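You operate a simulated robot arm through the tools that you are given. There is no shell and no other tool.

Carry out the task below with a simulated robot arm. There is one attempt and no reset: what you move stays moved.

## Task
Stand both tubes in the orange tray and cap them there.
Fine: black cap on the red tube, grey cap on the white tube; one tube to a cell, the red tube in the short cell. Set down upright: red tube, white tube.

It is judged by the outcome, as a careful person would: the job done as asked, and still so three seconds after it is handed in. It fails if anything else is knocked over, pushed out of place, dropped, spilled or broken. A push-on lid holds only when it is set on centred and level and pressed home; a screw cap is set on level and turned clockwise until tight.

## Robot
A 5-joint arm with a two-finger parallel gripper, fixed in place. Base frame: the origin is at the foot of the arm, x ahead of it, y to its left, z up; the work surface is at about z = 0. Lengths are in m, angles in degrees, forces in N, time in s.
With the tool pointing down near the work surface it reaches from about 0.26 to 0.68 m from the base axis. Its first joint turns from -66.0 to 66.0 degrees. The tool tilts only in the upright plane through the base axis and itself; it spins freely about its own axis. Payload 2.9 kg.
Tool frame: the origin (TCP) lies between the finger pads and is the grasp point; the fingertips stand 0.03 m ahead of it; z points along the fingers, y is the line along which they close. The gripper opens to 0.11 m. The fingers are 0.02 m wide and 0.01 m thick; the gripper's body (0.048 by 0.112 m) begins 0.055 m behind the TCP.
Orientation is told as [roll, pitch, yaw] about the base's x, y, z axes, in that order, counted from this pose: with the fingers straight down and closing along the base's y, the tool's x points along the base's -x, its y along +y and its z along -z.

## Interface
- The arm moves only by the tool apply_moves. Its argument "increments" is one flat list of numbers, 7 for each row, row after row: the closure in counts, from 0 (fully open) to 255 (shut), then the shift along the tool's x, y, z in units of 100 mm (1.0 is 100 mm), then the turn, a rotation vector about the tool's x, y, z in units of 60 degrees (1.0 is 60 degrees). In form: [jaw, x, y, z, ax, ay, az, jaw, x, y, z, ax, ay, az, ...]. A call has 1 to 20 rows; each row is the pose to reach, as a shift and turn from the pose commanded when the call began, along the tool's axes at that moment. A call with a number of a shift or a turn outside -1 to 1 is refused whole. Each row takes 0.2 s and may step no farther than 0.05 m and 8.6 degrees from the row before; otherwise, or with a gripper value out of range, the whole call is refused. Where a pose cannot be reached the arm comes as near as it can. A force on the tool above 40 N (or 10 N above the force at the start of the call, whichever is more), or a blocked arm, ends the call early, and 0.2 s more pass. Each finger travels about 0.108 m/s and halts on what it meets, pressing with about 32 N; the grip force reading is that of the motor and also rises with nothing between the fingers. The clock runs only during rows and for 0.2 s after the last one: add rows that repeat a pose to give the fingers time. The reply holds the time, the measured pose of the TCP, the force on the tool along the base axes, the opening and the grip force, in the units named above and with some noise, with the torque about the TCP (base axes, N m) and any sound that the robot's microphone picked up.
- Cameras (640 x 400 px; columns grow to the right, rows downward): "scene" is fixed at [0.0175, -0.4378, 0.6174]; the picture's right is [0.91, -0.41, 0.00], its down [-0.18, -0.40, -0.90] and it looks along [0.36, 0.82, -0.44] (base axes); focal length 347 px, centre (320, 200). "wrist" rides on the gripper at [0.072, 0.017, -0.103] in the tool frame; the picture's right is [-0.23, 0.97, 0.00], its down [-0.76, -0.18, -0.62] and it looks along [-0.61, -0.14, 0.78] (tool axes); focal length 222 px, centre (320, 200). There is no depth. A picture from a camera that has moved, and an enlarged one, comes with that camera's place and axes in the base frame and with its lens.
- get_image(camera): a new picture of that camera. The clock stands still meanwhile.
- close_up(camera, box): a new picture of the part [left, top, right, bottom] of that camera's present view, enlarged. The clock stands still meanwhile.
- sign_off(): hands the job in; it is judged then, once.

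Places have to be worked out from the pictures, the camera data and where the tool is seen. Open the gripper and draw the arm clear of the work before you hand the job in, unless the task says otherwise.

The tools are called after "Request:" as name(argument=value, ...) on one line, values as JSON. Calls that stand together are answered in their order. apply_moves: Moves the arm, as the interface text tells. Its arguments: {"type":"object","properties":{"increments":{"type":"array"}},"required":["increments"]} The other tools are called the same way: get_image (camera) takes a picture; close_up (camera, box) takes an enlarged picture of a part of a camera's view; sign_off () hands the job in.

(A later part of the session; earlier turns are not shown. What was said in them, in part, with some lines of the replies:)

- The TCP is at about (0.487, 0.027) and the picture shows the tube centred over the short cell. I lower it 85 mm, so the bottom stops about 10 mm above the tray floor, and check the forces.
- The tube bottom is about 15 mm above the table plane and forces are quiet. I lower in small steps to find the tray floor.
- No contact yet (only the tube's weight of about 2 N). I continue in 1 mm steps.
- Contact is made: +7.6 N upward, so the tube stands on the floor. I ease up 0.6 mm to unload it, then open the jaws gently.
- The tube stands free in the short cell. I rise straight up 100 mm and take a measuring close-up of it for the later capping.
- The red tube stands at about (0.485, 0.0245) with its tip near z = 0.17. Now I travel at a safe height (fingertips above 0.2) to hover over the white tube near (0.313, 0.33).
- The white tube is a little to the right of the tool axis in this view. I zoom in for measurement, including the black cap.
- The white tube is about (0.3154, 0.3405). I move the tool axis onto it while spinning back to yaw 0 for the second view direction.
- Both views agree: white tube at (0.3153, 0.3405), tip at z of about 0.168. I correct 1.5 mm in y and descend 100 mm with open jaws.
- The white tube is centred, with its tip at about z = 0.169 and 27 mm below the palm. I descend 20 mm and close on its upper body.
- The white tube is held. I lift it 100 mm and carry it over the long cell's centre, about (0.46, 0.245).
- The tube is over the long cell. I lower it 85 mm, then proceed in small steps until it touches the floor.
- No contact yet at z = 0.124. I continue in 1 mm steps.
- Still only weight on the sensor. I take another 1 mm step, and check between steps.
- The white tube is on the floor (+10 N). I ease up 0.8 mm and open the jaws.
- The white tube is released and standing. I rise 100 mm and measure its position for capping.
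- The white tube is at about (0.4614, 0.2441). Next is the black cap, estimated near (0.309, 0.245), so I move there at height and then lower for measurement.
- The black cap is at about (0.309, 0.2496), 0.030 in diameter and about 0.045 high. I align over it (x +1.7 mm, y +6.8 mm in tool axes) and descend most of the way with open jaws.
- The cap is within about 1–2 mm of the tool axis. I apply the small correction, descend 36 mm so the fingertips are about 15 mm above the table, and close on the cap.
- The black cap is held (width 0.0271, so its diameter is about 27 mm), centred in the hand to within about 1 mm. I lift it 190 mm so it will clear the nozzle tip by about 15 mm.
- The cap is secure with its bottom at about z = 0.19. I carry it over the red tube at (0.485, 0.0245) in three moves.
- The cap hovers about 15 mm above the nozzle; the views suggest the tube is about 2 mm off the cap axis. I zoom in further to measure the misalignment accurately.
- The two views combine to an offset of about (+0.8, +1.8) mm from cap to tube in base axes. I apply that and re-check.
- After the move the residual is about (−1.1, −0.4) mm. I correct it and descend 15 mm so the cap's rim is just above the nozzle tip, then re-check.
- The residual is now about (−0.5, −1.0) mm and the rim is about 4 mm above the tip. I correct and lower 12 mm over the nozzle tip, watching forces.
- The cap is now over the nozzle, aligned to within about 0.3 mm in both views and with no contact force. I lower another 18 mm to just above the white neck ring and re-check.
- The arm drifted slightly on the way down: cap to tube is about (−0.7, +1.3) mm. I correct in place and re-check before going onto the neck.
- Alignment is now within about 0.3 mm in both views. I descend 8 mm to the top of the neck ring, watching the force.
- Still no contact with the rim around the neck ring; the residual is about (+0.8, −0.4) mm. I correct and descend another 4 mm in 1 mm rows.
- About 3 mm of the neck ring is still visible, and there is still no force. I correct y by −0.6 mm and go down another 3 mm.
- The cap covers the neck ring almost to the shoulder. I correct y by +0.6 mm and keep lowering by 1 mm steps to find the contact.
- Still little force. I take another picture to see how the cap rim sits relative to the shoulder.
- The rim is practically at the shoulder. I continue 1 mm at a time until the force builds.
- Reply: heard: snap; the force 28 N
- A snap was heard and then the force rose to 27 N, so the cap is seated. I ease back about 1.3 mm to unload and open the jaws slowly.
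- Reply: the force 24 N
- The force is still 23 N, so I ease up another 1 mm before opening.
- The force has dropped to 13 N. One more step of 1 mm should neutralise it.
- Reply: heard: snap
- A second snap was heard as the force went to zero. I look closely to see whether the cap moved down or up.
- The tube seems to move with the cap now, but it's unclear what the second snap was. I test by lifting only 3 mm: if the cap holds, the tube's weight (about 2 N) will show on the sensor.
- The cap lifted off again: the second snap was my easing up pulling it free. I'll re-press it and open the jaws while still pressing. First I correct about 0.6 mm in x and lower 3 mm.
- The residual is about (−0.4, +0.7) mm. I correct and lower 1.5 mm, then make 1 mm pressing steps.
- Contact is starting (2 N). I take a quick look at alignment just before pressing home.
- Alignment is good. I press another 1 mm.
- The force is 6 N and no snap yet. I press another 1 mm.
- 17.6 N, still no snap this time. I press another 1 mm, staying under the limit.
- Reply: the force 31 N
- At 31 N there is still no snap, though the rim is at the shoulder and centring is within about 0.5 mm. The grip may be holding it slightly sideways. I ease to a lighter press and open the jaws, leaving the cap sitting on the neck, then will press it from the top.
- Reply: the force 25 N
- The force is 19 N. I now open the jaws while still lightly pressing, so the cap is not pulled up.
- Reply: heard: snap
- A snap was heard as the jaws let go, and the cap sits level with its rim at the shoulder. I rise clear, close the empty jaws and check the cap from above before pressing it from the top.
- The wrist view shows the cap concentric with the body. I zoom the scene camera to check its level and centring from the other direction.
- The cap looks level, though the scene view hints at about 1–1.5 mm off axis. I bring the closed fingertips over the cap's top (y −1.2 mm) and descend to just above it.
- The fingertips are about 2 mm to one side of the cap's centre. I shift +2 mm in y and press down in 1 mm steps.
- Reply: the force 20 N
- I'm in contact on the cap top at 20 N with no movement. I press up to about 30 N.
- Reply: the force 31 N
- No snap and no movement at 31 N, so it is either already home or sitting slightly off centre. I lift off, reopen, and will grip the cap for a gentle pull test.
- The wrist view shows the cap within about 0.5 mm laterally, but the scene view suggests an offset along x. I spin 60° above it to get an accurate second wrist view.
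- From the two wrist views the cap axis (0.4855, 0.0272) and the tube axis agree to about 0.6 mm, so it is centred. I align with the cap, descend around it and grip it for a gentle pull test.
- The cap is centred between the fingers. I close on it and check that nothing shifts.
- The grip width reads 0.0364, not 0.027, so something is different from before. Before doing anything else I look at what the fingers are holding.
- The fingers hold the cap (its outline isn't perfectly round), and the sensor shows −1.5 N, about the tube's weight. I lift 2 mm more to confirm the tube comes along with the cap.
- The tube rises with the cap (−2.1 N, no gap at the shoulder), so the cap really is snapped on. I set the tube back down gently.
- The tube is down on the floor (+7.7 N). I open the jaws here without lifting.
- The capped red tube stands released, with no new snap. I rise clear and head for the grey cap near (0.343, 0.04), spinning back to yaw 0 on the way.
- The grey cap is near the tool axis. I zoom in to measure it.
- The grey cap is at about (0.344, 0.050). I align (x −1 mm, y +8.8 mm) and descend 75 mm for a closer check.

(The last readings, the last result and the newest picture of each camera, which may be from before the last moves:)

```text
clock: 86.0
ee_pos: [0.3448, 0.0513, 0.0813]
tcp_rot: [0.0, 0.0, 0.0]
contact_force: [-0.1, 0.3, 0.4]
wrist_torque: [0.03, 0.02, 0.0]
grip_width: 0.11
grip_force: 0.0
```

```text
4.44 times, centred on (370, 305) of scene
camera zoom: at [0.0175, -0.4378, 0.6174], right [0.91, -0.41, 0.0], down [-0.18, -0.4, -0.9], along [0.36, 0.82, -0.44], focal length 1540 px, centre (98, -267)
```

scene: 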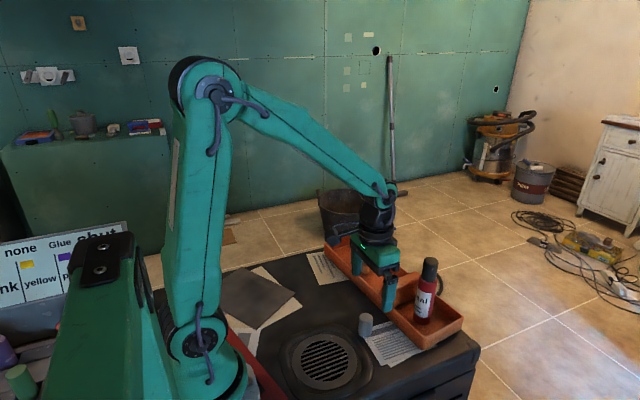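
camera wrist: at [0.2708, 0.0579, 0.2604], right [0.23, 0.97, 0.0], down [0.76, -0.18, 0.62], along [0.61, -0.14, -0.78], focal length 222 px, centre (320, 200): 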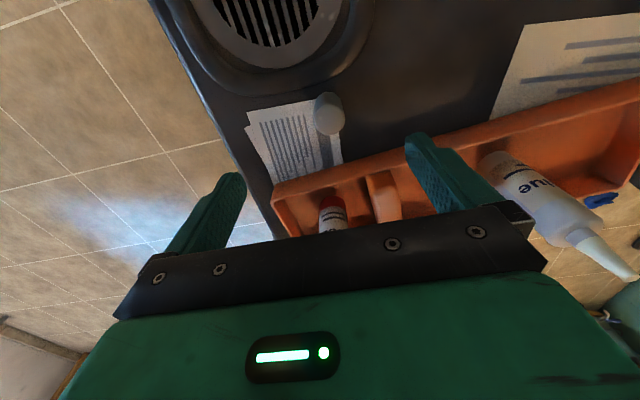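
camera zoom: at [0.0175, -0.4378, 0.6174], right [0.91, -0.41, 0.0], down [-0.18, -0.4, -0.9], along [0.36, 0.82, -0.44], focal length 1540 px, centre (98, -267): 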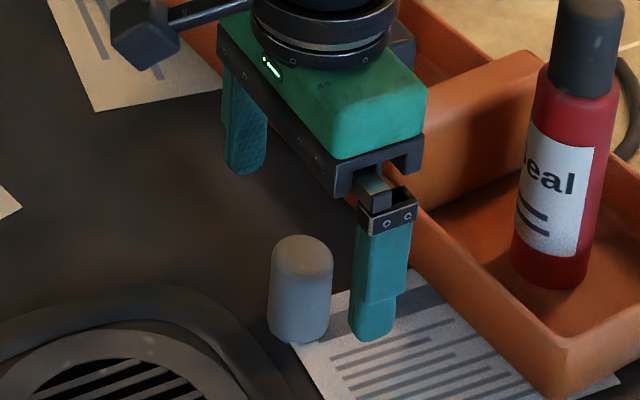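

The grey cap is centred within 1 mm. I descend 38 mm and close on it.

Request:
apply_moves(increments=[0, -0.006, -0.002, 0.15, 0, 0, 0, 0, -0.006, -0.002, 0.38, 0, 0, 0, 0, -0.006, -0.002, 0.38, 0, 0, 0, 205, -0.006, -0.002, 0.38, 0, 0, 0, 205, -0.006, -0.002, 0.38, 0, 0, 0, 205, -0.006, -0.002, 0.38, 0, 0, 0, 205, -0.006, -0.002, 0.38, 0, 0, 0])

Request:
close_up(camera="wrist", box=[240, 110, 400, 210])

Request:
close_up(camera="scene", box=[320, 260, 420, 350])

```text
clock: 87.6
ee_pos: [0.3473, 0.0482, 0.0452]
tcp_rot: [0.0, 0.0, 0.0]
contact_force: [-0.4, -1.2, 0.7]
wrist_torque: [-0.03, -0.01, 0.03]
grip_width: 0.0271
grip_force: 31.7
```

```text
4.00 times, centred on (320, 160) of wrist
camera zoom: at [0.2733, 0.0656, 0.1485], right [0.23, 0.97, 0.0], down [0.76, -0.18, 0.62], along [0.61, -0.14, -0.78], focal length 888 px, centre (320, 360)
```

zoom: 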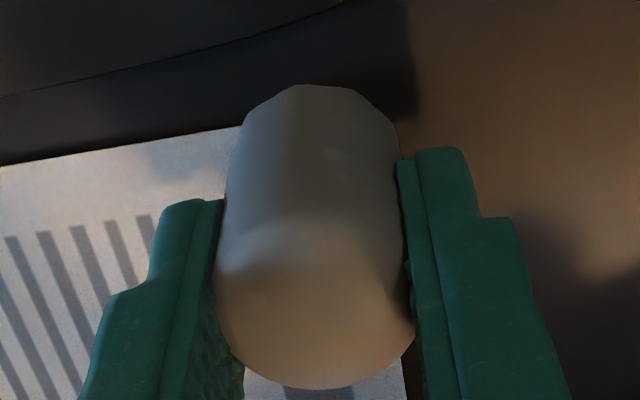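

```text
4.44 times, centred on (370, 305) of scene
camera zoom: at [0.0175, -0.4378, 0.6174], right [0.91, -0.41, 0.0], down [-0.18, -0.4, -0.9], along [0.36, 0.82, -0.44], focal length 1540 px, centre (98, -267)
```

zoom: 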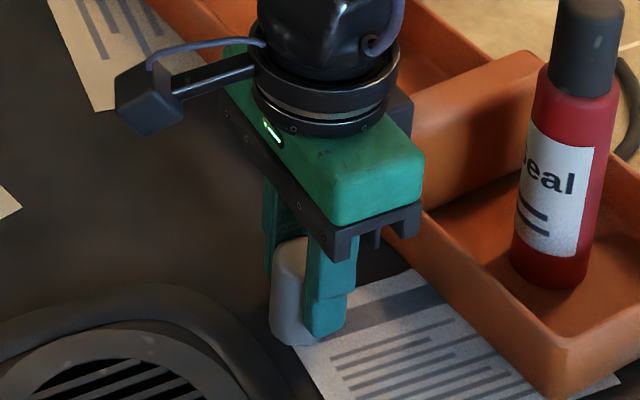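

The grey cap is held (0.0271 m), sitting about 1 mm off the hand's centre. I lift it 190 mm.

Request:
apply_moves(increments=[205, 0, 0, -0.1, 0, 0, 0, 205, 0, 0, -0.4, 0, 0, 0, 205, 0, 0, -0.7, 0, 0, 0, 205, 0, 0, -1.0, 0, 0, 0])

Request:
apply_moves(increments=[205, 0, 0, -0.3, 0, 0, 0, 205, 0, 0, -0.6, 0, 0, 0, 205, 0, 0, -0.9, 0, 0, 0, 205, 0, 0, -0.9, 0, 0, 0])

Request:
apply_moves(increments=[205, -0.196, 0.327, 0, 0, 0, 0, 205, -0.392, 0.654, 0, 0, 0, 0, 205, -0.392, 0.654, 0, 0, 0, 0])

Request:
apply_moves(increments=[205, -0.196, 0.327, 0, 0, 0, 0, 205, -0.392, 0.654, 0, 0, 0, 0, 205, -0.392, 0.654, 0, 0, 0, 0])

Request:
apply_moves(increments=[205, -0.196, 0.327, 0, 0, 0, 0, 205, -0.392, 0.654, 0, 0, 0, 0, 205, -0.392, 0.654, 0, 0, 0, 0])

Request:
get_image(camera="wrist")

Request:
close_up(camera="wrist", box=[280, 90, 360, 170])

Request:
close_up(camera="scene", box=[340, 185, 400, 230])

```text
clock: 88.6
ee_pos: [0.3441, 0.0486, 0.1417]
tcp_rot: [-0.1, 0.0, -0.1]
contact_force: [-0.1, 0.0, -0.6]
wrist_torque: [0.01, 0.0, -0.01]
grip_width: 0.0269
grip_force: 32.1
```

```text
clock: 89.6
ee_pos: [0.3472, 0.0451, 0.2319]
tcp_rot: [0.0, 0.0, 0.1]
contact_force: [0.3, -0.7, 0.1]
wrist_torque: [0.02, 0.0, -0.04]
grip_width: 0.0272
grip_force: 32.4
```

```text
clock: 90.4
ee_pos: [0.3847, 0.114, 0.2306]
tcp_rot: [0.0, 0.0, 0.0]
contact_force: [0.2, -1.2, 0.9]
wrist_torque: [0.03, 0.05, 0.05]
grip_width: 0.0269
grip_force: 32.4
```

```text
clock: 91.2
ee_pos: [0.4238, 0.1808, 0.232]
tcp_rot: [-0.1, -0.1, 0.0]
contact_force: [-0.5, 0.3, -0.2]
wrist_torque: [0.0, 0.0, 0.03]
grip_width: 0.0269
grip_force: 32.0
```

```text
clock: 92.0
ee_pos: [0.4635, 0.2496, 0.237]
tcp_rot: [0.0, 0.0, 0.0]
contact_force: [-0.9, 0.3, -0.5]
wrist_torque: [0.01, 0.01, -0.01]
grip_width: 0.0268
grip_force: 32.2
```

```text
taken
camera wrist: at [0.3901, 0.2662, 0.3406], right [0.23, 0.97, 0.0], down [0.76, -0.18, 0.62], along [0.61, -0.14, -0.78], focal length 222 px, centre (320, 200)
```

wrist: 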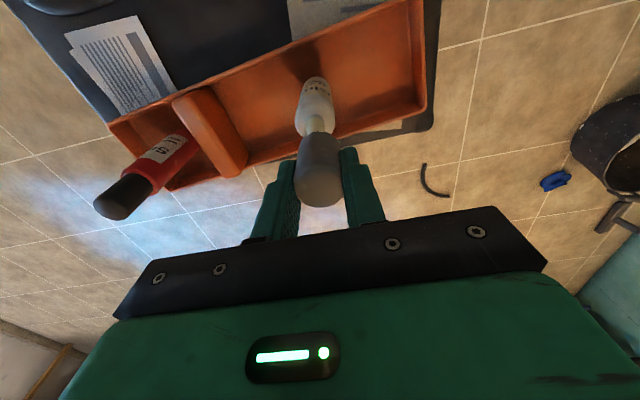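

```text
5.00 times, centred on (320, 130) of wrist
camera zoom: at [0.3901, 0.2662, 0.3406], right [0.23, 0.97, 0.0], down [0.76, -0.18, 0.62], along [0.61, -0.14, -0.78], focal length 1111 px, centre (320, 550)
```

zoom: 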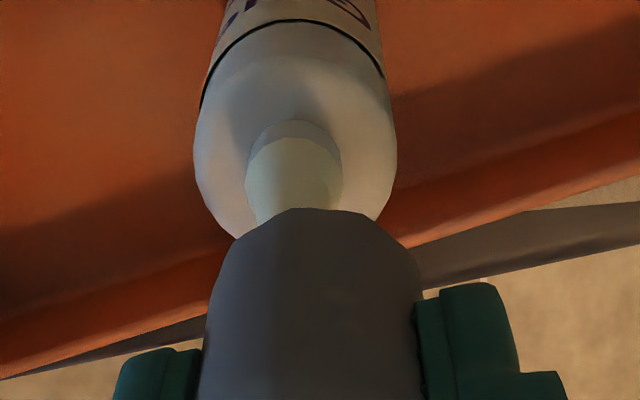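

```text
8.89 times, centred on (370, 208) of scene
camera zoom: at [0.0176, -0.4377, 0.6174], right [0.91, -0.41, 0.0], down [-0.18, -0.4, -0.9], along [0.36, 0.82, -0.44], focal length 3081 px, centre (-124, 133)
```

zoom: 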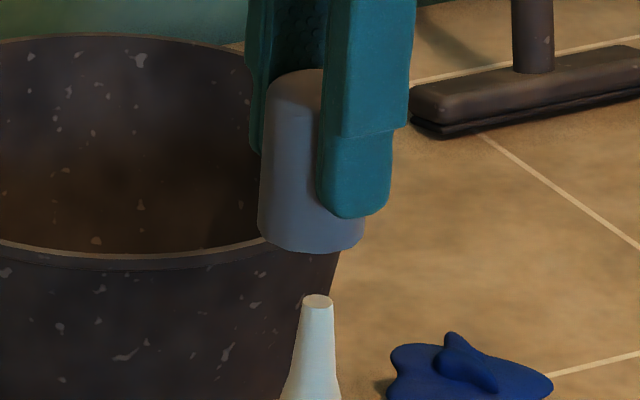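

Both views and the coordinates agree: the tube lies (+0.8, −4.3) mm from the cap. I correct that and re-check.

Request:
apply_moves(increments=[205, -0.008, -0.043, 0, 0, 0, 0, 205, -0.008, -0.043, 0, 0, 0, 0, 205, -0.008, -0.043, 0, 0, 0, 0])

Request:
close_up(camera="wrist", box=[280, 90, 360, 170])

Request:
close_up(camera="scene", box=[340, 200, 400, 245])

```text
clock: 92.8
ee_pos: [0.4629, 0.2426, 0.2362]
tcp_rot: [-0.1, 0.0, 0.0]
contact_force: [-0.1, 0.2, 0.3]
wrist_torque: [0.0, 0.01, 0.02]
grip_width: 0.0268
grip_force: 32.0
```

```text
5.00 times, centred on (320, 130) of wrist
camera zoom: at [0.3902, 0.2599, 0.3401], right [0.23, 0.97, 0.0], down [0.76, -0.18, 0.62], along [0.61, -0.14, -0.78], focal length 1111 px, centre (320, 550)
```

zoom: 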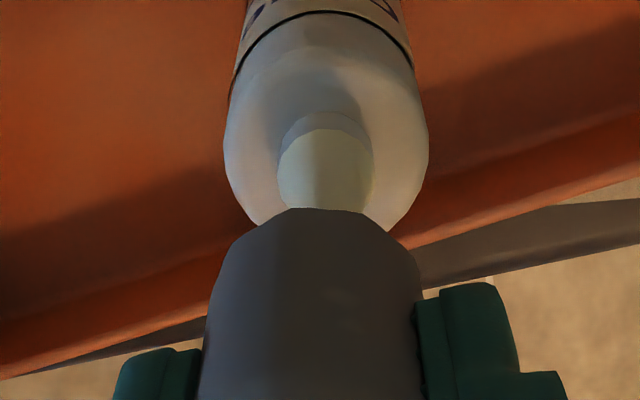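

```text
8.89 times, centred on (370, 222) of scene
camera zoom: at [0.0175, -0.4378, 0.6174], right [0.91, -0.41, 0.0], down [-0.18, -0.4, -0.9], along [0.36, 0.82, -0.44], focal length 3081 px, centre (-124, 0)
```

zoom: 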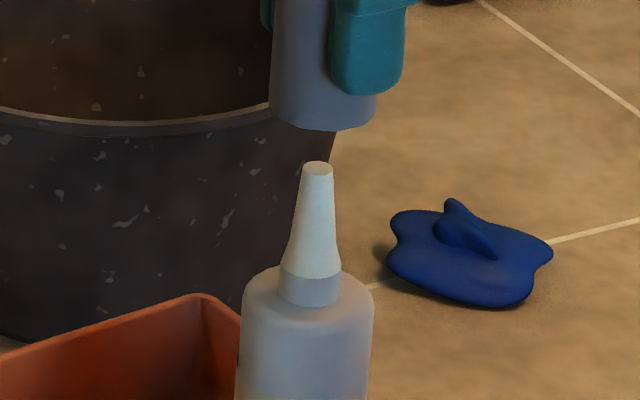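

The arm overshot slightly; the residual is now (+0.5, +1.9) mm. I correct while descending 14 mm to just above the tip.

Request:
apply_moves(increments=[205, -0.005, 0.019, 0.0, 0, 0, 0, 205, -0.005, 0.019, 0.07, 0, 0, 0, 205, -0.005, 0.019, 0.14, 0, 0, 0, 205, -0.005, 0.019, 0.14, 0, 0, 0])

Request:
close_up(camera="wrist", box=[280, 90, 360, 170])

Request:
close_up(camera="scene", box=[340, 200, 400, 245])

```text
clock: 93.8
ee_pos: [0.4637, 0.2422, 0.2204]
tcp_rot: [-0.1, -0.1, 0.0]
contact_force: [0.7, 0.1, 0.0]
wrist_torque: [-0.01, 0.0, 0.02]
grip_width: 0.0268
grip_force: 31.6
```

```text
5.00 times, centred on (320, 130) of wrist
camera zoom: at [0.3911, 0.2595, 0.324], right [0.23, 0.97, 0.0], down [0.76, -0.18, 0.62], along [0.61, -0.14, -0.78], focal length 1111 px, centre (320, 550)
```

zoom: 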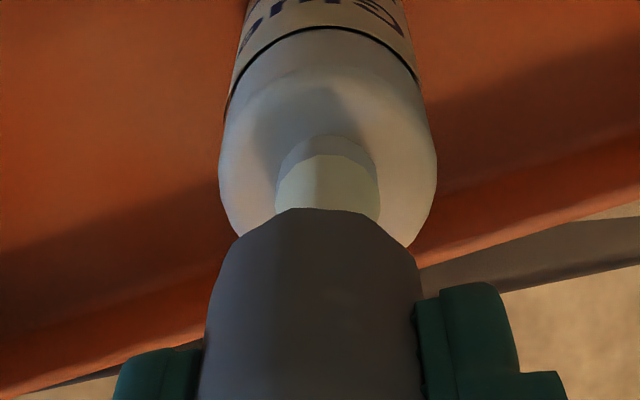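

```text
8.89 times, centred on (370, 222) of scene
camera zoom: at [0.0175, -0.4378, 0.6174], right [0.91, -0.41, 0.0], down [-0.18, -0.4, -0.9], along [0.36, 0.82, -0.44], focal length 3081 px, centre (-124, 0)
```

zoom: 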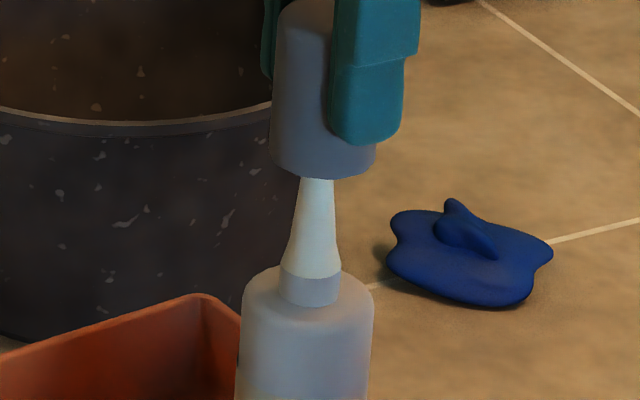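

The drift persists: the residual is (−0.4, +2.5) mm with the rim just above the tip. I correct in place and re-check.

Request:
apply_moves(increments=[205, 0.004, 0.025, 0.0, 0, 0, 0, 205, 0.004, 0.025, 0.0, 0, 0, 0, 205, 0.004, 0.025, 0, 0, 0, 0])

Request:
close_up(camera="wrist", box=[280, 90, 360, 170])

Request:
close_up(camera="scene", box=[340, 200, 400, 245])

```text
clock: 94.6
ee_pos: [0.4639, 0.2449, 0.2188]
tcp_rot: [0.1, 0.0, 0.1]
contact_force: [0.4, -0.1, -0.2]
wrist_torque: [-0.01, -0.02, 0.0]
grip_width: 0.0271
grip_force: 32.0
```

```text
5.00 times, centred on (320, 130) of wrist
camera zoom: at [0.3907, 0.2615, 0.3235], right [0.23, 0.97, 0.0], down [0.76, -0.18, 0.62], along [0.61, -0.14, -0.78], focal length 1111 px, centre (320, 550)
```

zoom: 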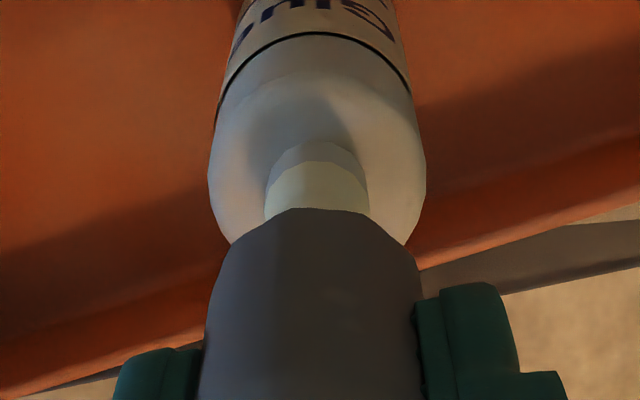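

```text
8.89 times, centred on (370, 222) of scene
camera zoom: at [0.0175, -0.4378, 0.6174], right [0.91, -0.41, 0.0], down [-0.18, -0.4, -0.9], along [0.36, 0.82, -0.44], focal length 3081 px, centre (-124, 0)
```

zoom: 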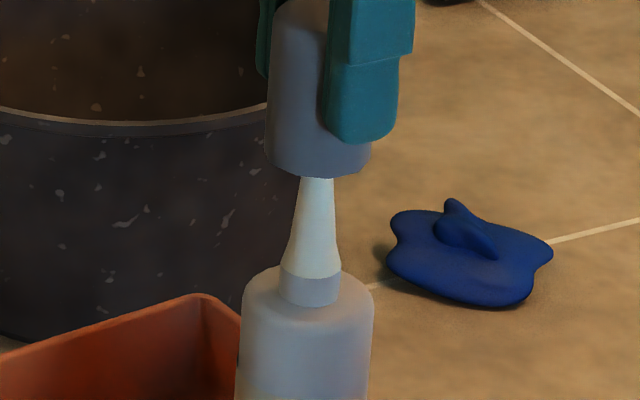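

Alignment is now within about 0.4 mm in both views. I descend 14 mm over the nozzle.

Request:
apply_moves(increments=[205, -0.002, 0.003, 0.05, 0, 0, 0, 205, -0.002, 0.003, 0.1, 0, 0, 0, 205, -0.002, 0.003, 0.14, 0, 0, 0, 205, -0.002, 0.003, 0.14, 0, 0, 0])

Request:
close_up(camera="wrist", box=[280, 90, 360, 170])

Request:
close_up(camera="scene", box=[340, 200, 400, 245])

```text
clock: 95.6
ee_pos: [0.4642, 0.2455, 0.2033]
tcp_rot: [-0.1, 0.0, 0.0]
contact_force: [0.8, -0.1, 0.3]
wrist_torque: [-0.01, -0.04, 0.01]
grip_width: 0.0271
grip_force: 31.8
```

```text
5.00 times, centred on (320, 130) of wrist
camera zoom: at [0.391, 0.2618, 0.3084], right [0.23, 0.97, 0.0], down [0.76, -0.18, 0.62], along [0.61, -0.14, -0.78], focal length 1111 px, centre (320, 550)
```

zoom: 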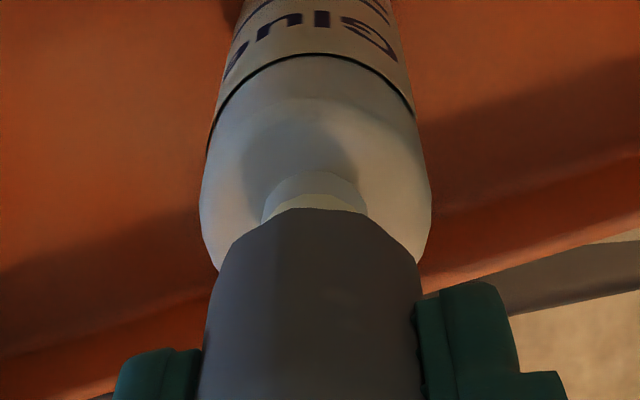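

```text
8.89 times, centred on (370, 222) of scene
camera zoom: at [0.0175, -0.4378, 0.6174], right [0.91, -0.41, 0.0], down [-0.18, -0.4, -0.9], along [0.36, 0.82, -0.44], focal length 3081 px, centre (-124, 0)
```

zoom: 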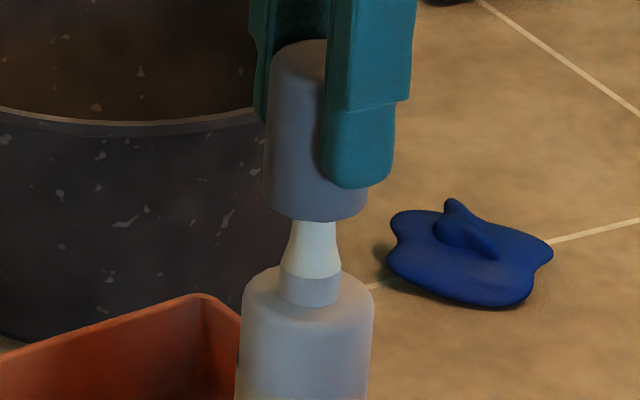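

Perfect alignment here. I descend another 14 mm to just above the neck ring.

Request:
apply_moves(increments=[205, 0, 0, 0.05, 0, 0, 0, 205, 0, 0, 0.1, 0, 0, 0, 205, 0, 0, 0.14, 0, 0, 0, 205, 0, 0, 0.14, 0, 0, 0])

Request:
close_up(camera="wrist", box=[280, 90, 360, 170])

Request:
close_up(camera="scene", box=[340, 200, 400, 245])

```text
clock: 96.6
ee_pos: [0.4641, 0.2444, 0.1906]
tcp_rot: [0.1, 0.0, 0.0]
contact_force: [0.4, 0.0, 0.3]
wrist_torque: [0.0, 0.02, -0.01]
grip_width: 0.0271
grip_force: 31.9
```

```text
5.00 times, centred on (320, 130) of wrist
camera zoom: at [0.3907, 0.261, 0.295], right [0.23, 0.97, 0.0], down [0.76, -0.18, 0.62], along [0.61, -0.14, -0.78], focal length 1111 px, centre (320, 550)
```

zoom: 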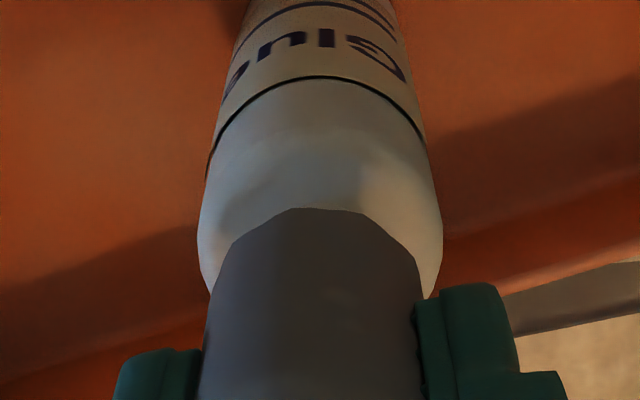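

```text
8.89 times, centred on (370, 222) of scene
camera zoom: at [0.0175, -0.4378, 0.6174], right [0.91, -0.41, 0.0], down [-0.18, -0.4, -0.9], along [0.36, 0.82, -0.44], focal length 3081 px, centre (-124, 0)
```

zoom: 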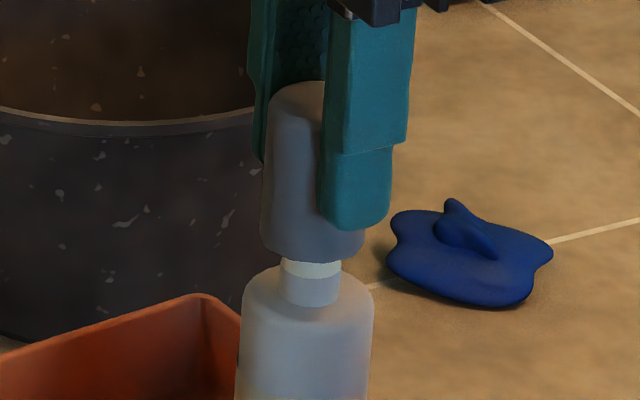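

The residual is about (+0.2, +0.9) mm. I correct and lower 7 mm onto the neck ring region.

Request:
apply_moves(increments=[205, -0.002, 0.009, 0.0, 0, 0, 0, 205, -0.002, 0.009, 0.03, 0, 0, 0, 205, -0.002, 0.009, 0.07, 0, 0, 0, 205, -0.002, 0.009, 0.07, 0, 0, 0])

Request:
close_up(camera="wrist", box=[280, 90, 360, 170])

Request:
close_up(camera="scene", box=[340, 200, 400, 245])

```text
clock: 97.6
ee_pos: [0.4651, 0.2457, 0.1829]
tcp_rot: [0.1, 0.0, 0.0]
contact_force: [-0.5, 0.3, -0.2]
wrist_torque: [0.01, 0.01, -0.02]
grip_width: 0.0266
grip_force: 31.6
```

```text
5.00 times, centred on (320, 130) of wrist
camera zoom: at [0.3917, 0.2625, 0.2876], right [0.23, 0.97, 0.0], down [0.76, -0.18, 0.62], along [0.61, -0.14, -0.78], focal length 1111 px, centre (320, 550)
```

zoom: 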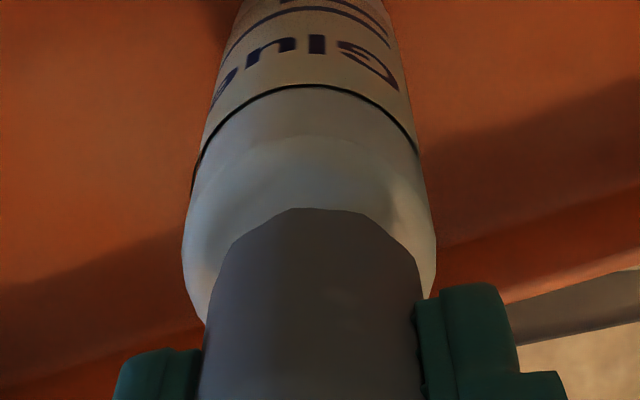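

```text
8.89 times, centred on (370, 222) of scene
camera zoom: at [0.0175, -0.4378, 0.6174], right [0.91, -0.41, 0.0], down [-0.18, -0.4, -0.9], along [0.36, 0.82, -0.44], focal length 3081 px, centre (-124, 0)
```

zoom: 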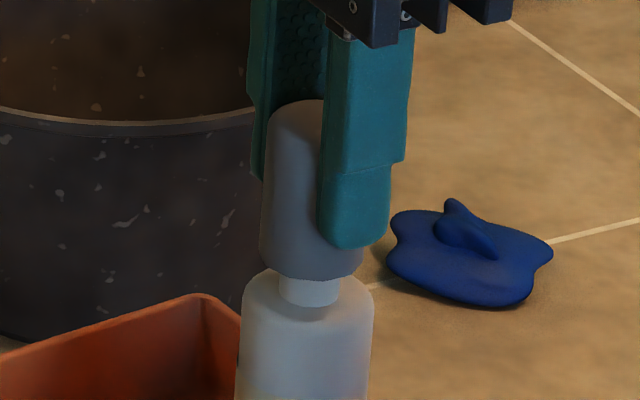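

The residual is (−0.4, −0.7) mm and there is no force. I correct and lower 4 mm.

Request:
apply_moves(increments=[205, 0.004, -0.007, 0.0, 0, 0, 0, 205, 0.004, -0.007, 0.02, 0, 0, 0, 205, 0.004, -0.007, 0.04, 0, 0, 0, 205, 0.004, -0.007, 0.04, 0, 0, 0])

Request:
close_up(camera="wrist", box=[280, 90, 360, 170])

Request:
close_up(camera="scene", box=[340, 200, 400, 245])

```text
clock: 98.6
ee_pos: [0.4633, 0.245, 0.1786]
tcp_rot: [0.0, -0.1, 0.0]
contact_force: [0.3, 0.3, 0.3]
wrist_torque: [-0.01, 0.0, -0.02]
grip_width: 0.0268
grip_force: 32.1
```

```text
5.00 times, centred on (320, 130) of wrist
camera zoom: at [0.3901, 0.2622, 0.284], right [0.23, 0.97, 0.0], down [0.76, -0.18, 0.62], along [0.61, -0.14, -0.78], focal length 1111 px, centre (320, 550)
```

zoom: 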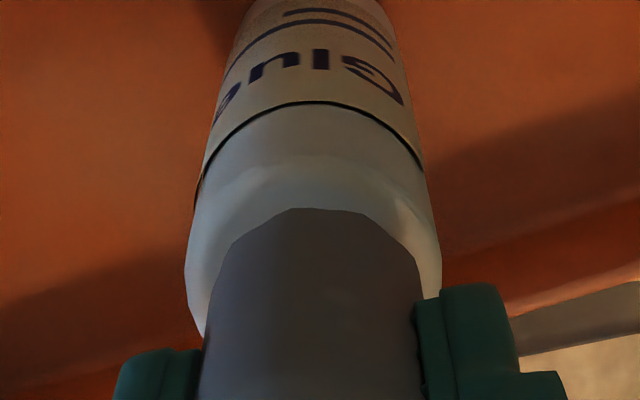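

```text
8.89 times, centred on (370, 222) of scene
camera zoom: at [0.0175, -0.4378, 0.6174], right [0.91, -0.41, 0.0], down [-0.18, -0.4, -0.9], along [0.36, 0.82, -0.44], focal length 3081 px, centre (-124, 0)
```

zoom: 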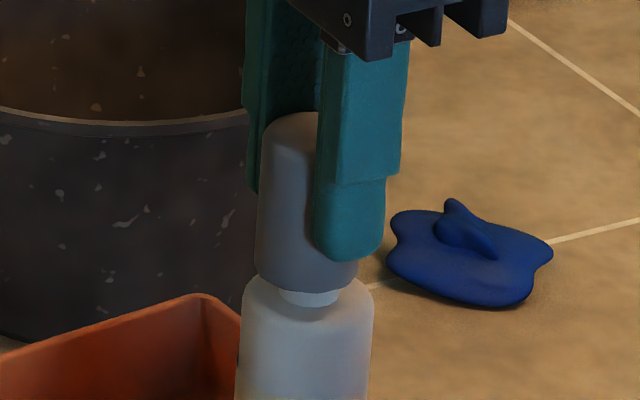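

The residual is (+1.1, −0.5) mm. I correct, lower 2 mm and check again.

Request:
apply_moves(increments=[205, -0.011, -0.005, 0.0, 0, 0, 0, 205, -0.011, -0.005, 0.02, 0, 0, 0, 205, -0.011, -0.005, 0.02, 0, 0, 0])

Request:
close_up(camera="wrist", box=[280, 90, 360, 170])

Request:
close_up(camera="scene", box=[340, 200, 400, 245])

```text
clock: 99.4
ee_pos: [0.4643, 0.2453, 0.178]
tcp_rot: [0.0, 0.0, 0.0]
contact_force: [0.1, -0.6, 0.5]
wrist_torque: [0.03, -0.03, -0.02]
grip_width: 0.027
grip_force: 32.0
```

```text
5.00 times, centred on (320, 130) of wrist
camera zoom: at [0.3909, 0.2618, 0.2831], right [0.23, 0.97, 0.0], down [0.76, -0.18, 0.62], along [0.61, -0.14, -0.78], focal length 1111 px, centre (320, 550)
```

zoom: 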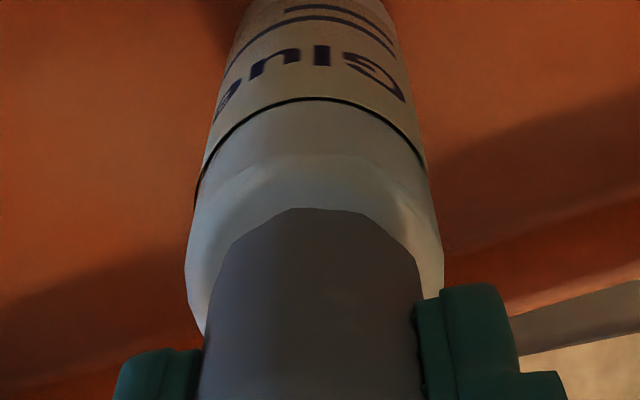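

```text
8.89 times, centred on (370, 222) of scene
camera zoom: at [0.0175, -0.4378, 0.6174], right [0.91, -0.41, 0.0], down [-0.18, -0.4, -0.9], along [0.36, 0.82, -0.44], focal length 3081 px, centre (-124, 0)
```

zoom: 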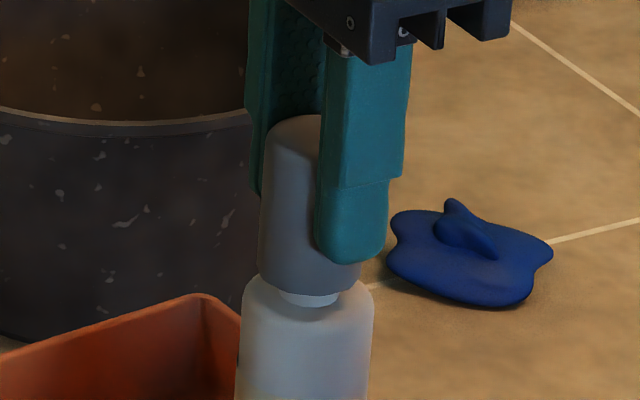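

Centred to within measurement in both views. About 4 mm of neck remains visible, so I lower 3 mm.

Request:
apply_moves(increments=[205, 0, 0, 0.01, 0, 0, 0, 205, 0, 0, 0.02, 0, 0, 0, 205, 0, 0, 0.03, 0, 0, 0, 205, 0, 0, 0.03, 0, 0, 0])

Request:
close_up(camera="wrist", box=[280, 90, 360, 170])

Request:
close_up(camera="scene", box=[340, 200, 400, 245])

```text
clock: 100.4
ee_pos: [0.4646, 0.2449, 0.1748]
tcp_rot: [0.0, 0.1, 0.0]
contact_force: [-0.3, -0.1, 0.5]
wrist_torque: [0.01, -0.02, 0.0]
grip_width: 0.0269
grip_force: 32.5
```

```text
5.00 times, centred on (320, 130) of wrist
camera zoom: at [0.3909, 0.2618, 0.2794], right [0.23, 0.97, 0.0], down [0.76, -0.18, 0.62], along [0.61, -0.14, -0.78], focal length 1111 px, centre (320, 550)
```

zoom: 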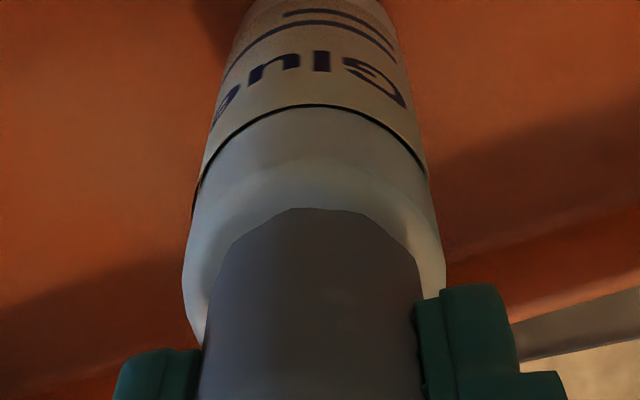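

```text
8.89 times, centred on (370, 222) of scene
camera zoom: at [0.0175, -0.4378, 0.6174], right [0.91, -0.41, 0.0], down [-0.18, -0.4, -0.9], along [0.36, 0.82, -0.44], focal length 3081 px, centre (-124, 0)
```

zoom: 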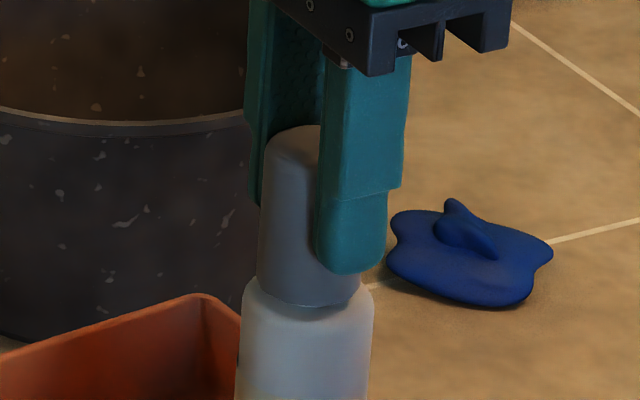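

Still centred, and the ring is almost covered. I press on in 1 mm steps, listening for the snap.

Request:
apply_moves(increments=[205, 0, 0, 0.01, 0, 0, 0, 205, 0, 0, 0.02, 0, 0, 0, 205, 0, 0, 0.02, 0, 0, 0])

Request:
close_up(camera="wrist", box=[280, 90, 360, 170])

Request:
close_up(camera="scene", box=[340, 200, 400, 245])

```text
clock: 101.2
ee_pos: [0.4634, 0.245, 0.1726]
tcp_rot: [0.0, 0.0, 0.0]
contact_force: [-0.3, -0.3, -0.4]
wrist_torque: [0.0, 0.0, -0.04]
grip_width: 0.0271
grip_force: 32.7
```

```text
5.00 times, centred on (320, 130) of wrist
camera zoom: at [0.3902, 0.2615, 0.2779], right [0.23, 0.97, 0.0], down [0.76, -0.18, 0.62], along [0.61, -0.14, -0.78], focal length 1111 px, centre (320, 550)
```

zoom: 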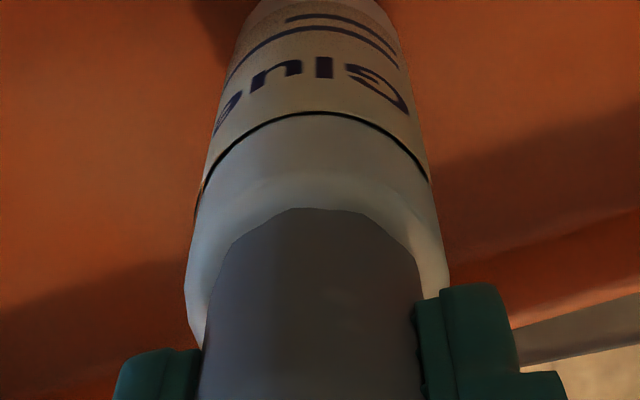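

```text
8.89 times, centred on (370, 222) of scene
camera zoom: at [0.0175, -0.4378, 0.6174], right [0.91, -0.41, 0.0], down [-0.18, -0.4, -0.9], along [0.36, 0.82, -0.44], focal length 3081 px, centre (-124, 0)
```

zoom: 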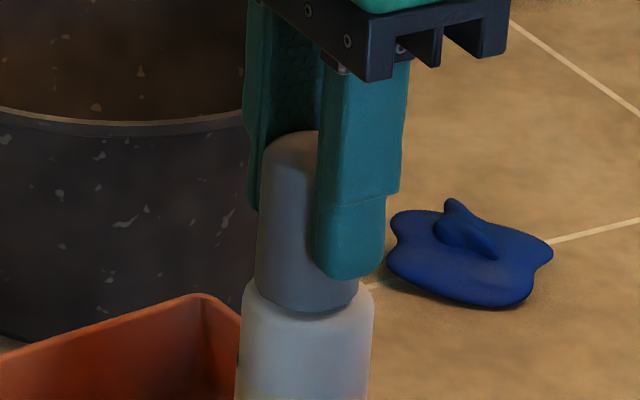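

The arm drifted −0.7 mm in x; I correct it while taking the next 1 mm step.

Request:
apply_moves(increments=[205, -0.006, 0.003, 0.01, 0, 0, 0, 205, -0.006, 0.003, 0.01, 0, 0, 0])

Request:
apply_moves(increments=[205, 0, 0, 0.01, 0, 0, 0, 205, 0, 0, 0.01, 0, 0, 0])

```text
clock: 101.8
ee_pos: [0.4645, 0.2451, 0.1718]
tcp_rot: [0.0, 0.1, 0.0]
contact_force: [-0.7, 0.7, 0.3]
wrist_torque: [0.0, -0.01, 0.0]
grip_width: 0.0266
grip_force: 32.5
```

```text
clock: 102.4
ee_pos: [0.4663, 0.2459, 0.1715]
tcp_rot: [0.1, -0.1, 0.1]
contact_force: [0.1, -1.2, 8.5]
wrist_torque: [-0.13, 0.13, 0.0]
grip_width: 0.0269
grip_force: 31.8
heard: snap
```

Snap heard at 8.5 N. This time I open the jaws right away, without easing up.

Request:
apply_moves(increments=[205, 0, 0, 0.002, 0, 0, 0, 180, 0, 0, 0.002, 0, 0, 0, 150, 0, 0, 0.002, 0, 0, 0, 110, 0, 0, 0.002, 0, 0, 0, 60, 0, 0, 0.002, 0, 0, 0, 60, 0, 0, 0.002, 0, 0, 0])

Request:
close_up(camera="scene", box=[340, 190, 410, 260])

Request:
close_up(camera="wrist", box=[240, 50, 400, 210])

```text
clock: 103.8
ee_pos: [0.4647, 0.245, 0.1711]
tcp_rot: [0.0, 0.1, 0.0]
contact_force: [0.2, 0.2, 0.3]
wrist_torque: [0.01, -0.04, -0.01]
grip_width: 0.0839
grip_force: 0.1
```

```text
5.71 times, centred on (375, 225) of scene
camera zoom: at [0.0175, -0.4378, 0.6174], right [0.91, -0.41, 0.0], down [-0.18, -0.4, -0.9], along [0.36, 0.82, -0.44], focal length 1980 px, centre (6, 57)
```

zoom: 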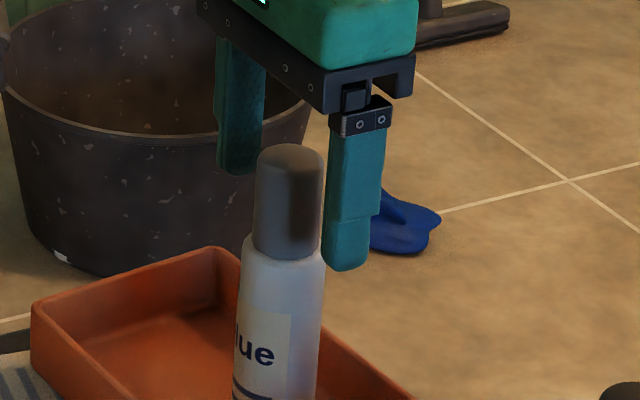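

```text
2.50 times, centred on (320, 130) of wrist
camera zoom: at [0.3916, 0.2621, 0.2754], right [0.23, 0.97, 0.0], down [0.76, -0.18, 0.62], along [0.61, -0.14, -0.78], focal length 555 px, centre (320, 375)
```

zoom: 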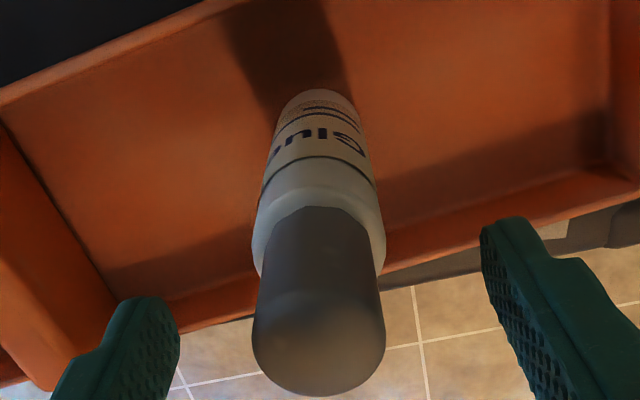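

The grey cap sits level and centred, with no further snap. I rise, close the jaws and will give it a light press from the top to make sure it is home, as with the red one.

Request:
apply_moves(increments=[60, 0, 0, -0.15, 0, 0, 0, 60, 0, 0, -0.35, 0, 0, 0, 60, 0, 0, -0.6, 0, 0, 0, 150, 0, 0, -0.6, 0, 0, 0, 255, 0, 0, -0.6, 0, 0, 0, 255, 0, 0, -0.6, 0, 0, 0, 255, 0, 0, -0.6, 0, 0, 0])

Request:
close_up(camera="scene", box=[340, 180, 410, 260])

Request:
close_up(camera="wrist", box=[260, 60, 380, 180])

```text
clock: 105.4
ee_pos: [0.4621, 0.2458, 0.2297]
tcp_rot: [0.0, 0.0, 0.1]
contact_force: [-0.7, 0.0, -0.4]
wrist_torque: [0.01, 0.02, -0.01]
grip_width: 0.0004
grip_force: 32.0
```

```text
5.00 times, centred on (375, 220) of scene
camera zoom: at [0.0175, -0.4378, 0.6174], right [0.91, -0.41, 0.0], down [-0.18, -0.4, -0.9], along [0.36, 0.82, -0.44], focal length 1733 px, centre (45, 100)
```

zoom: 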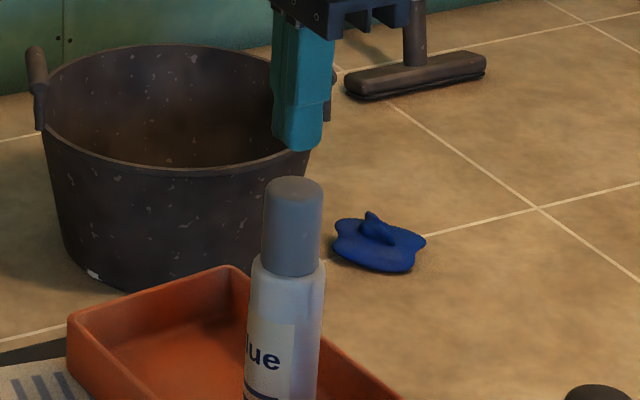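

```text
3.33 times, centred on (320, 120) of wrist
camera zoom: at [0.39, 0.2627, 0.3335], right [0.23, 0.97, 0.0], down [0.76, -0.18, 0.62], along [0.61, -0.14, -0.78], focal length 740 px, centre (320, 467)
```

zoom: 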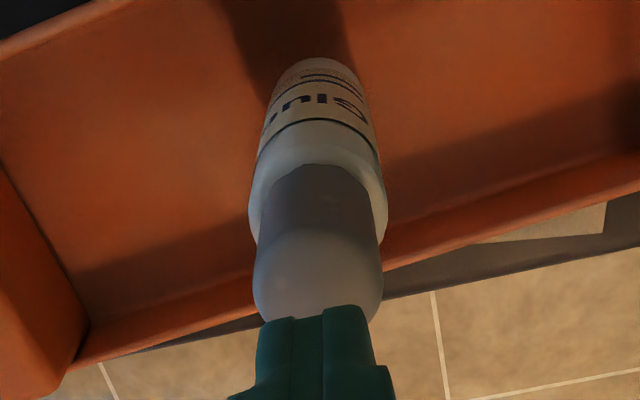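

The fingertips are well centred above the cap. I descend 22 mm, then press in small steps.

Request:
apply_moves(increments=[255, -0.005, 0, 0.08, 0, 0, 0, 255, -0.005, 0, 0.16, 0, 0, 0, 255, -0.005, 0, 0.22, 0, 0, 0, 255, -0.005, 0, 0.22, 0, 0, 0])

Request:
apply_moves(increments=[255, 0, 0, 0.01, 0, 0, 0, 255, 0, 0, 0.02, 0, 0, 0, 255, 0, 0, 0.02, 0, 0, 0])

```text
clock: 106.4
ee_pos: [0.4652, 0.2444, 0.2076]
tcp_rot: [0.0, -0.1, 0.0]
contact_force: [-0.6, 0.0, -0.1]
wrist_torque: [0.0, -0.02, 0.0]
grip_width: 0.0002
grip_force: 32.5
```

```text
clock: 107.2
ee_pos: [0.4657, 0.246, 0.2049]
tcp_rot: [0.0, 0.1, 0.0]
contact_force: [0.2, 0.1, 0.2]
wrist_torque: [-0.03, -0.01, 0.0]
grip_width: 0.0002
grip_force: 32.1
```

No contact yet at z = 0.205, the same height where the red cap's top was met. I take another 1 mm step.

Request:
apply_moves(increments=[255, 0, 0, 0.01, 0, 0, 0, 255, 0, 0, 0.01, 0, 0, 0])

Request:
close_up(camera="wrist", box=[260, 70, 380, 190])

Request:
close_up(camera="scene", box=[340, 190, 400, 240])

```text
clock: 107.8
ee_pos: [0.4646, 0.2448, 0.2056]
tcp_rot: [0.0, -0.1, 0.0]
contact_force: [0.9, 0.8, 4.1]
wrist_torque: [0.05, 0.01, 0.01]
grip_width: 0.0001
grip_force: 32.3
```

```text
3.33 times, centred on (320, 130) of wrist
camera zoom: at [0.392, 0.2618, 0.3095], right [0.23, 0.97, 0.0], down [0.76, -0.18, 0.62], along [0.61, -0.14, -0.78], focal length 740 px, centre (320, 433)
```

zoom: 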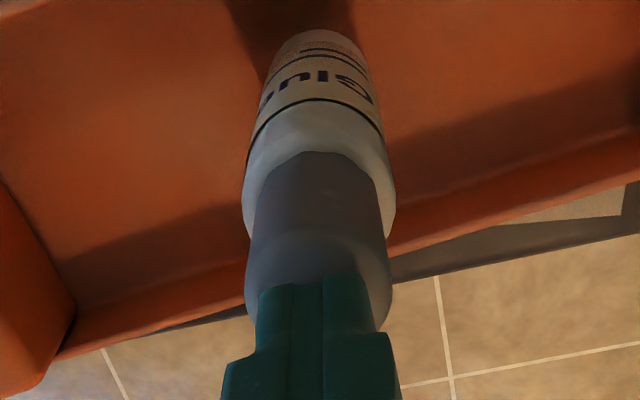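

```text
8.00 times, centred on (370, 215) of scene
camera zoom: at [0.0175, -0.4378, 0.6173], right [0.91, -0.41, 0.0], down [-0.18, -0.4, -0.9], along [0.36, 0.82, -0.44], focal length 2773 px, centre (-80, 80)
```

zoom: 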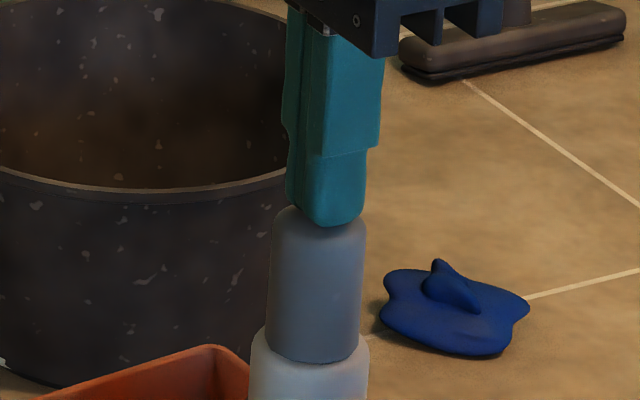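

Contact at 4 N, at the same height as on the red tube, and well centred. I press to about 20–25 N.

Request:
apply_moves(increments=[255, 0, 0, 0.01, 0, 0, 0, 255, 0, 0, 0.01, 0, 0, 0])

Request:
apply_moves(increments=[255, 0, 0, 0.01, 0, 0, 0, 255, 0, 0, 0.01, 0, 0, 0])

```text
clock: 108.4
ee_pos: [0.4644, 0.245, 0.2057]
tcp_rot: [0.2, -0.1, 0.0]
contact_force: [-0.7, 0.0, 11.8]
wrist_torque: [0.0, -0.02, -0.02]
grip_width: 0.0
grip_force: 32.3
```

```text
clock: 109.0
ee_pos: [0.4656, 0.2451, 0.2054]
tcp_rot: [0.1, -0.3, 0.0]
contact_force: [-0.1, 0.1, 21.8]
wrist_torque: [-0.01, 0.09, -0.04]
grip_width: 0.0001
grip_force: 32.2
```

No movement and no new snap at 22 N, so the cap is home. I lift off, open the gripper and rise clear.

Request:
apply_moves(increments=[255, 0, 0, -0.05, 0, 0, 0, 255, 0, 0, -0.2, 0, 0, 0, 255, 0, 0, -0.5, 0, 0, 0, 255, 0, 0, -0.8, 0, 0, 0, 120, 0, 0, -1.0, 0, 0, 0, 0, 0, 0, -1.0, 0, 0, 0, 0, 0, 0, -1.0, 0, 0, 0, 0, 0, 0, -1.0, 0, 0, 0])

Request:
apply_moves(increments=[0, 0.4, 0, -0.2, 0, 0, 0, 0, 0.7, 0, -0.5, 0, 0, 0, 0, 1.0, 0, -0.8, 0, 0, 0, 0, 1.0, 0, -0.8, 0, 0, 0])

Request:
get_image(camera="scene")

Request:
get_image(camera="wrist")

Request:
close_up(camera="scene", box=[300, 190, 480, 350])

Request:
close_up(camera="wrist", box=[220, 40, 440, 200])

```text
clock: 110.8
ee_pos: [0.4664, 0.2463, 0.3036]
tcp_rot: [0.0, 0.0, 0.0]
contact_force: [-0.6, 0.3, -0.1]
wrist_torque: [-0.03, -0.01, -0.01]
grip_width: 0.1098
grip_force: 0.0
```

```text
clock: 111.8
ee_pos: [0.3628, 0.2429, 0.3845]
tcp_rot: [0.0, -0.1, 0.1]
contact_force: [-0.1, 0.0, 0.2]
wrist_torque: [-0.01, 0.02, 0.01]
grip_width: 0.1102
grip_force: 0.1
```

```text
taken
```

scene: 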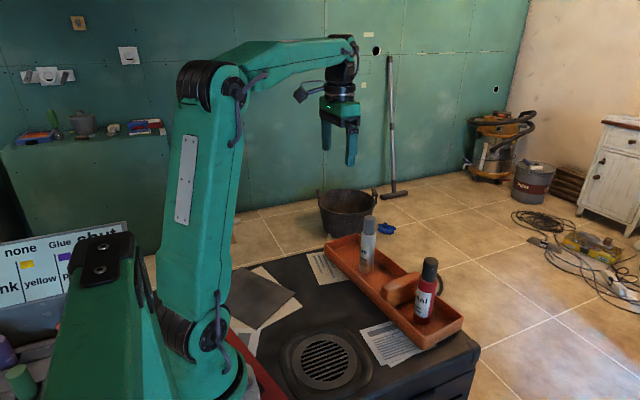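

```text
taken
camera wrist: at [0.2902, 0.26, 0.488], right [0.23, 0.97, 0.0], down [0.76, -0.18, 0.62], along [0.61, -0.14, -0.78], focal length 222 px, centre (320, 200)
```

wrist: 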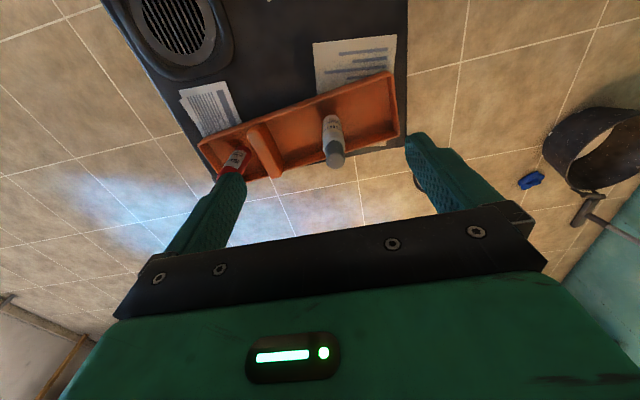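

```text
2.50 times, centred on (390, 270) of scene
camera zoom: at [0.0175, -0.4378, 0.6174], right [0.91, -0.41, 0.0], down [-0.18, -0.4, -0.9], along [0.36, 0.82, -0.44], focal length 866 px, centre (145, 25)
```

zoom: 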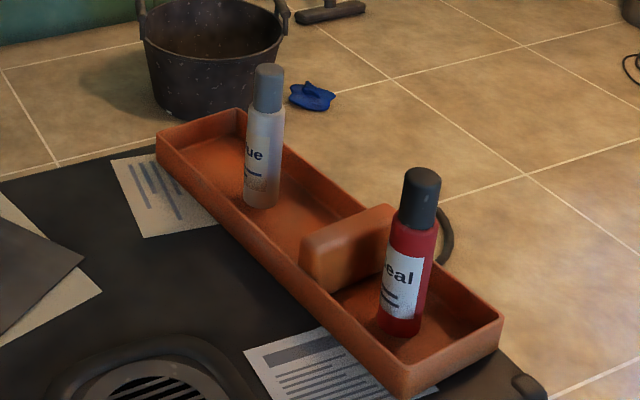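

```text
2.50 times, centred on (330, 120) of wrist
camera zoom: at [0.2902, 0.26, 0.488], right [0.23, 0.97, 0.0], down [0.76, -0.18, 0.62], along [0.61, -0.14, -0.78], focal length 555 px, centre (295, 400)
```

zoom: 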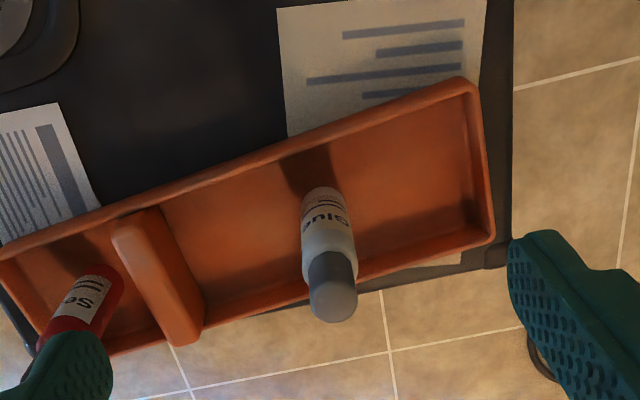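

Both capped tubes stand upright in their own cells and the arm is clear. I take final close-ups of each cap before handing in.

Request:
close_up(camera="scene", box=[340, 205, 400, 250])

Request:
close_up(camera="scene", box=[400, 245, 460, 290])

```text
8.89 times, centred on (370, 228) of scene
camera zoom: at [0.0175, -0.4378, 0.6174], right [0.91, -0.41, 0.0], down [-0.18, -0.4, -0.9], along [0.36, 0.82, -0.44], focal length 3081 px, centre (-124, -44)
```

zoom: 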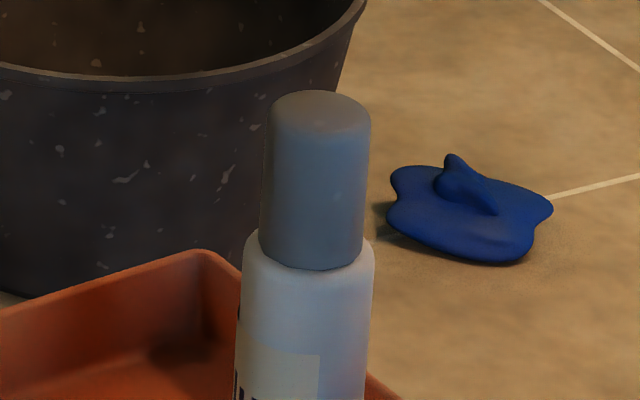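

```text
8.89 times, centred on (430, 268) of scene
camera zoom: at [0.0175, -0.4378, 0.6174], right [0.91, -0.41, 0.0], down [-0.18, -0.4, -0.9], along [0.36, 0.82, -0.44], focal length 3081 px, centre (-658, -400)
```

zoom: 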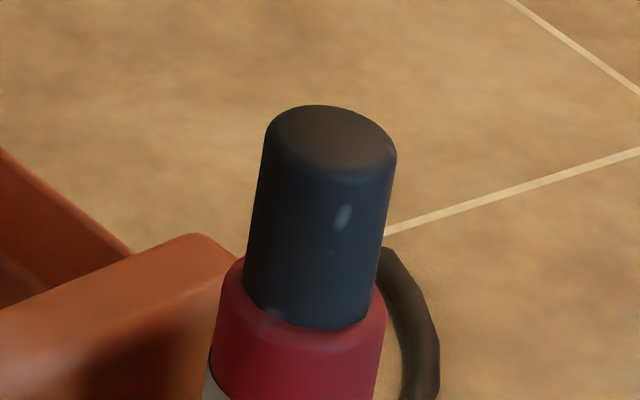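

Both caps are level and down on the shoulders: black on the red tube in the short cell, grey on the white tube in the long cell. The gripper is open, the arm is clear and nothing else has moved, so I hand the job in.

Request:
sign_off()

```text
The job is handed in.
```

I stood both tubes upright in the orange tray and capped them, and I've handed the job in. The red tube is in the short cell with the black cap, and the white tube is in the long cell with the grey cap.

- **Black cap:** it snapped on once, then came off as I eased the gripper up. I pressed it on again and it snapped as I let go. After that it stayed put under a 31 N press from the top, and the tube came up with the cap when I lifted it about 4 mm.
- **Grey cap:** it snapped on the first time. It stayed put under a 22 N press from the top and sits at the same height as the black one. I did not pull-test it.

In the last pictures both caps look level and fully down, and nothing else on the table looks disturbed. The gripper is open and the arm is clear of the work. I have no result yet from the judging.
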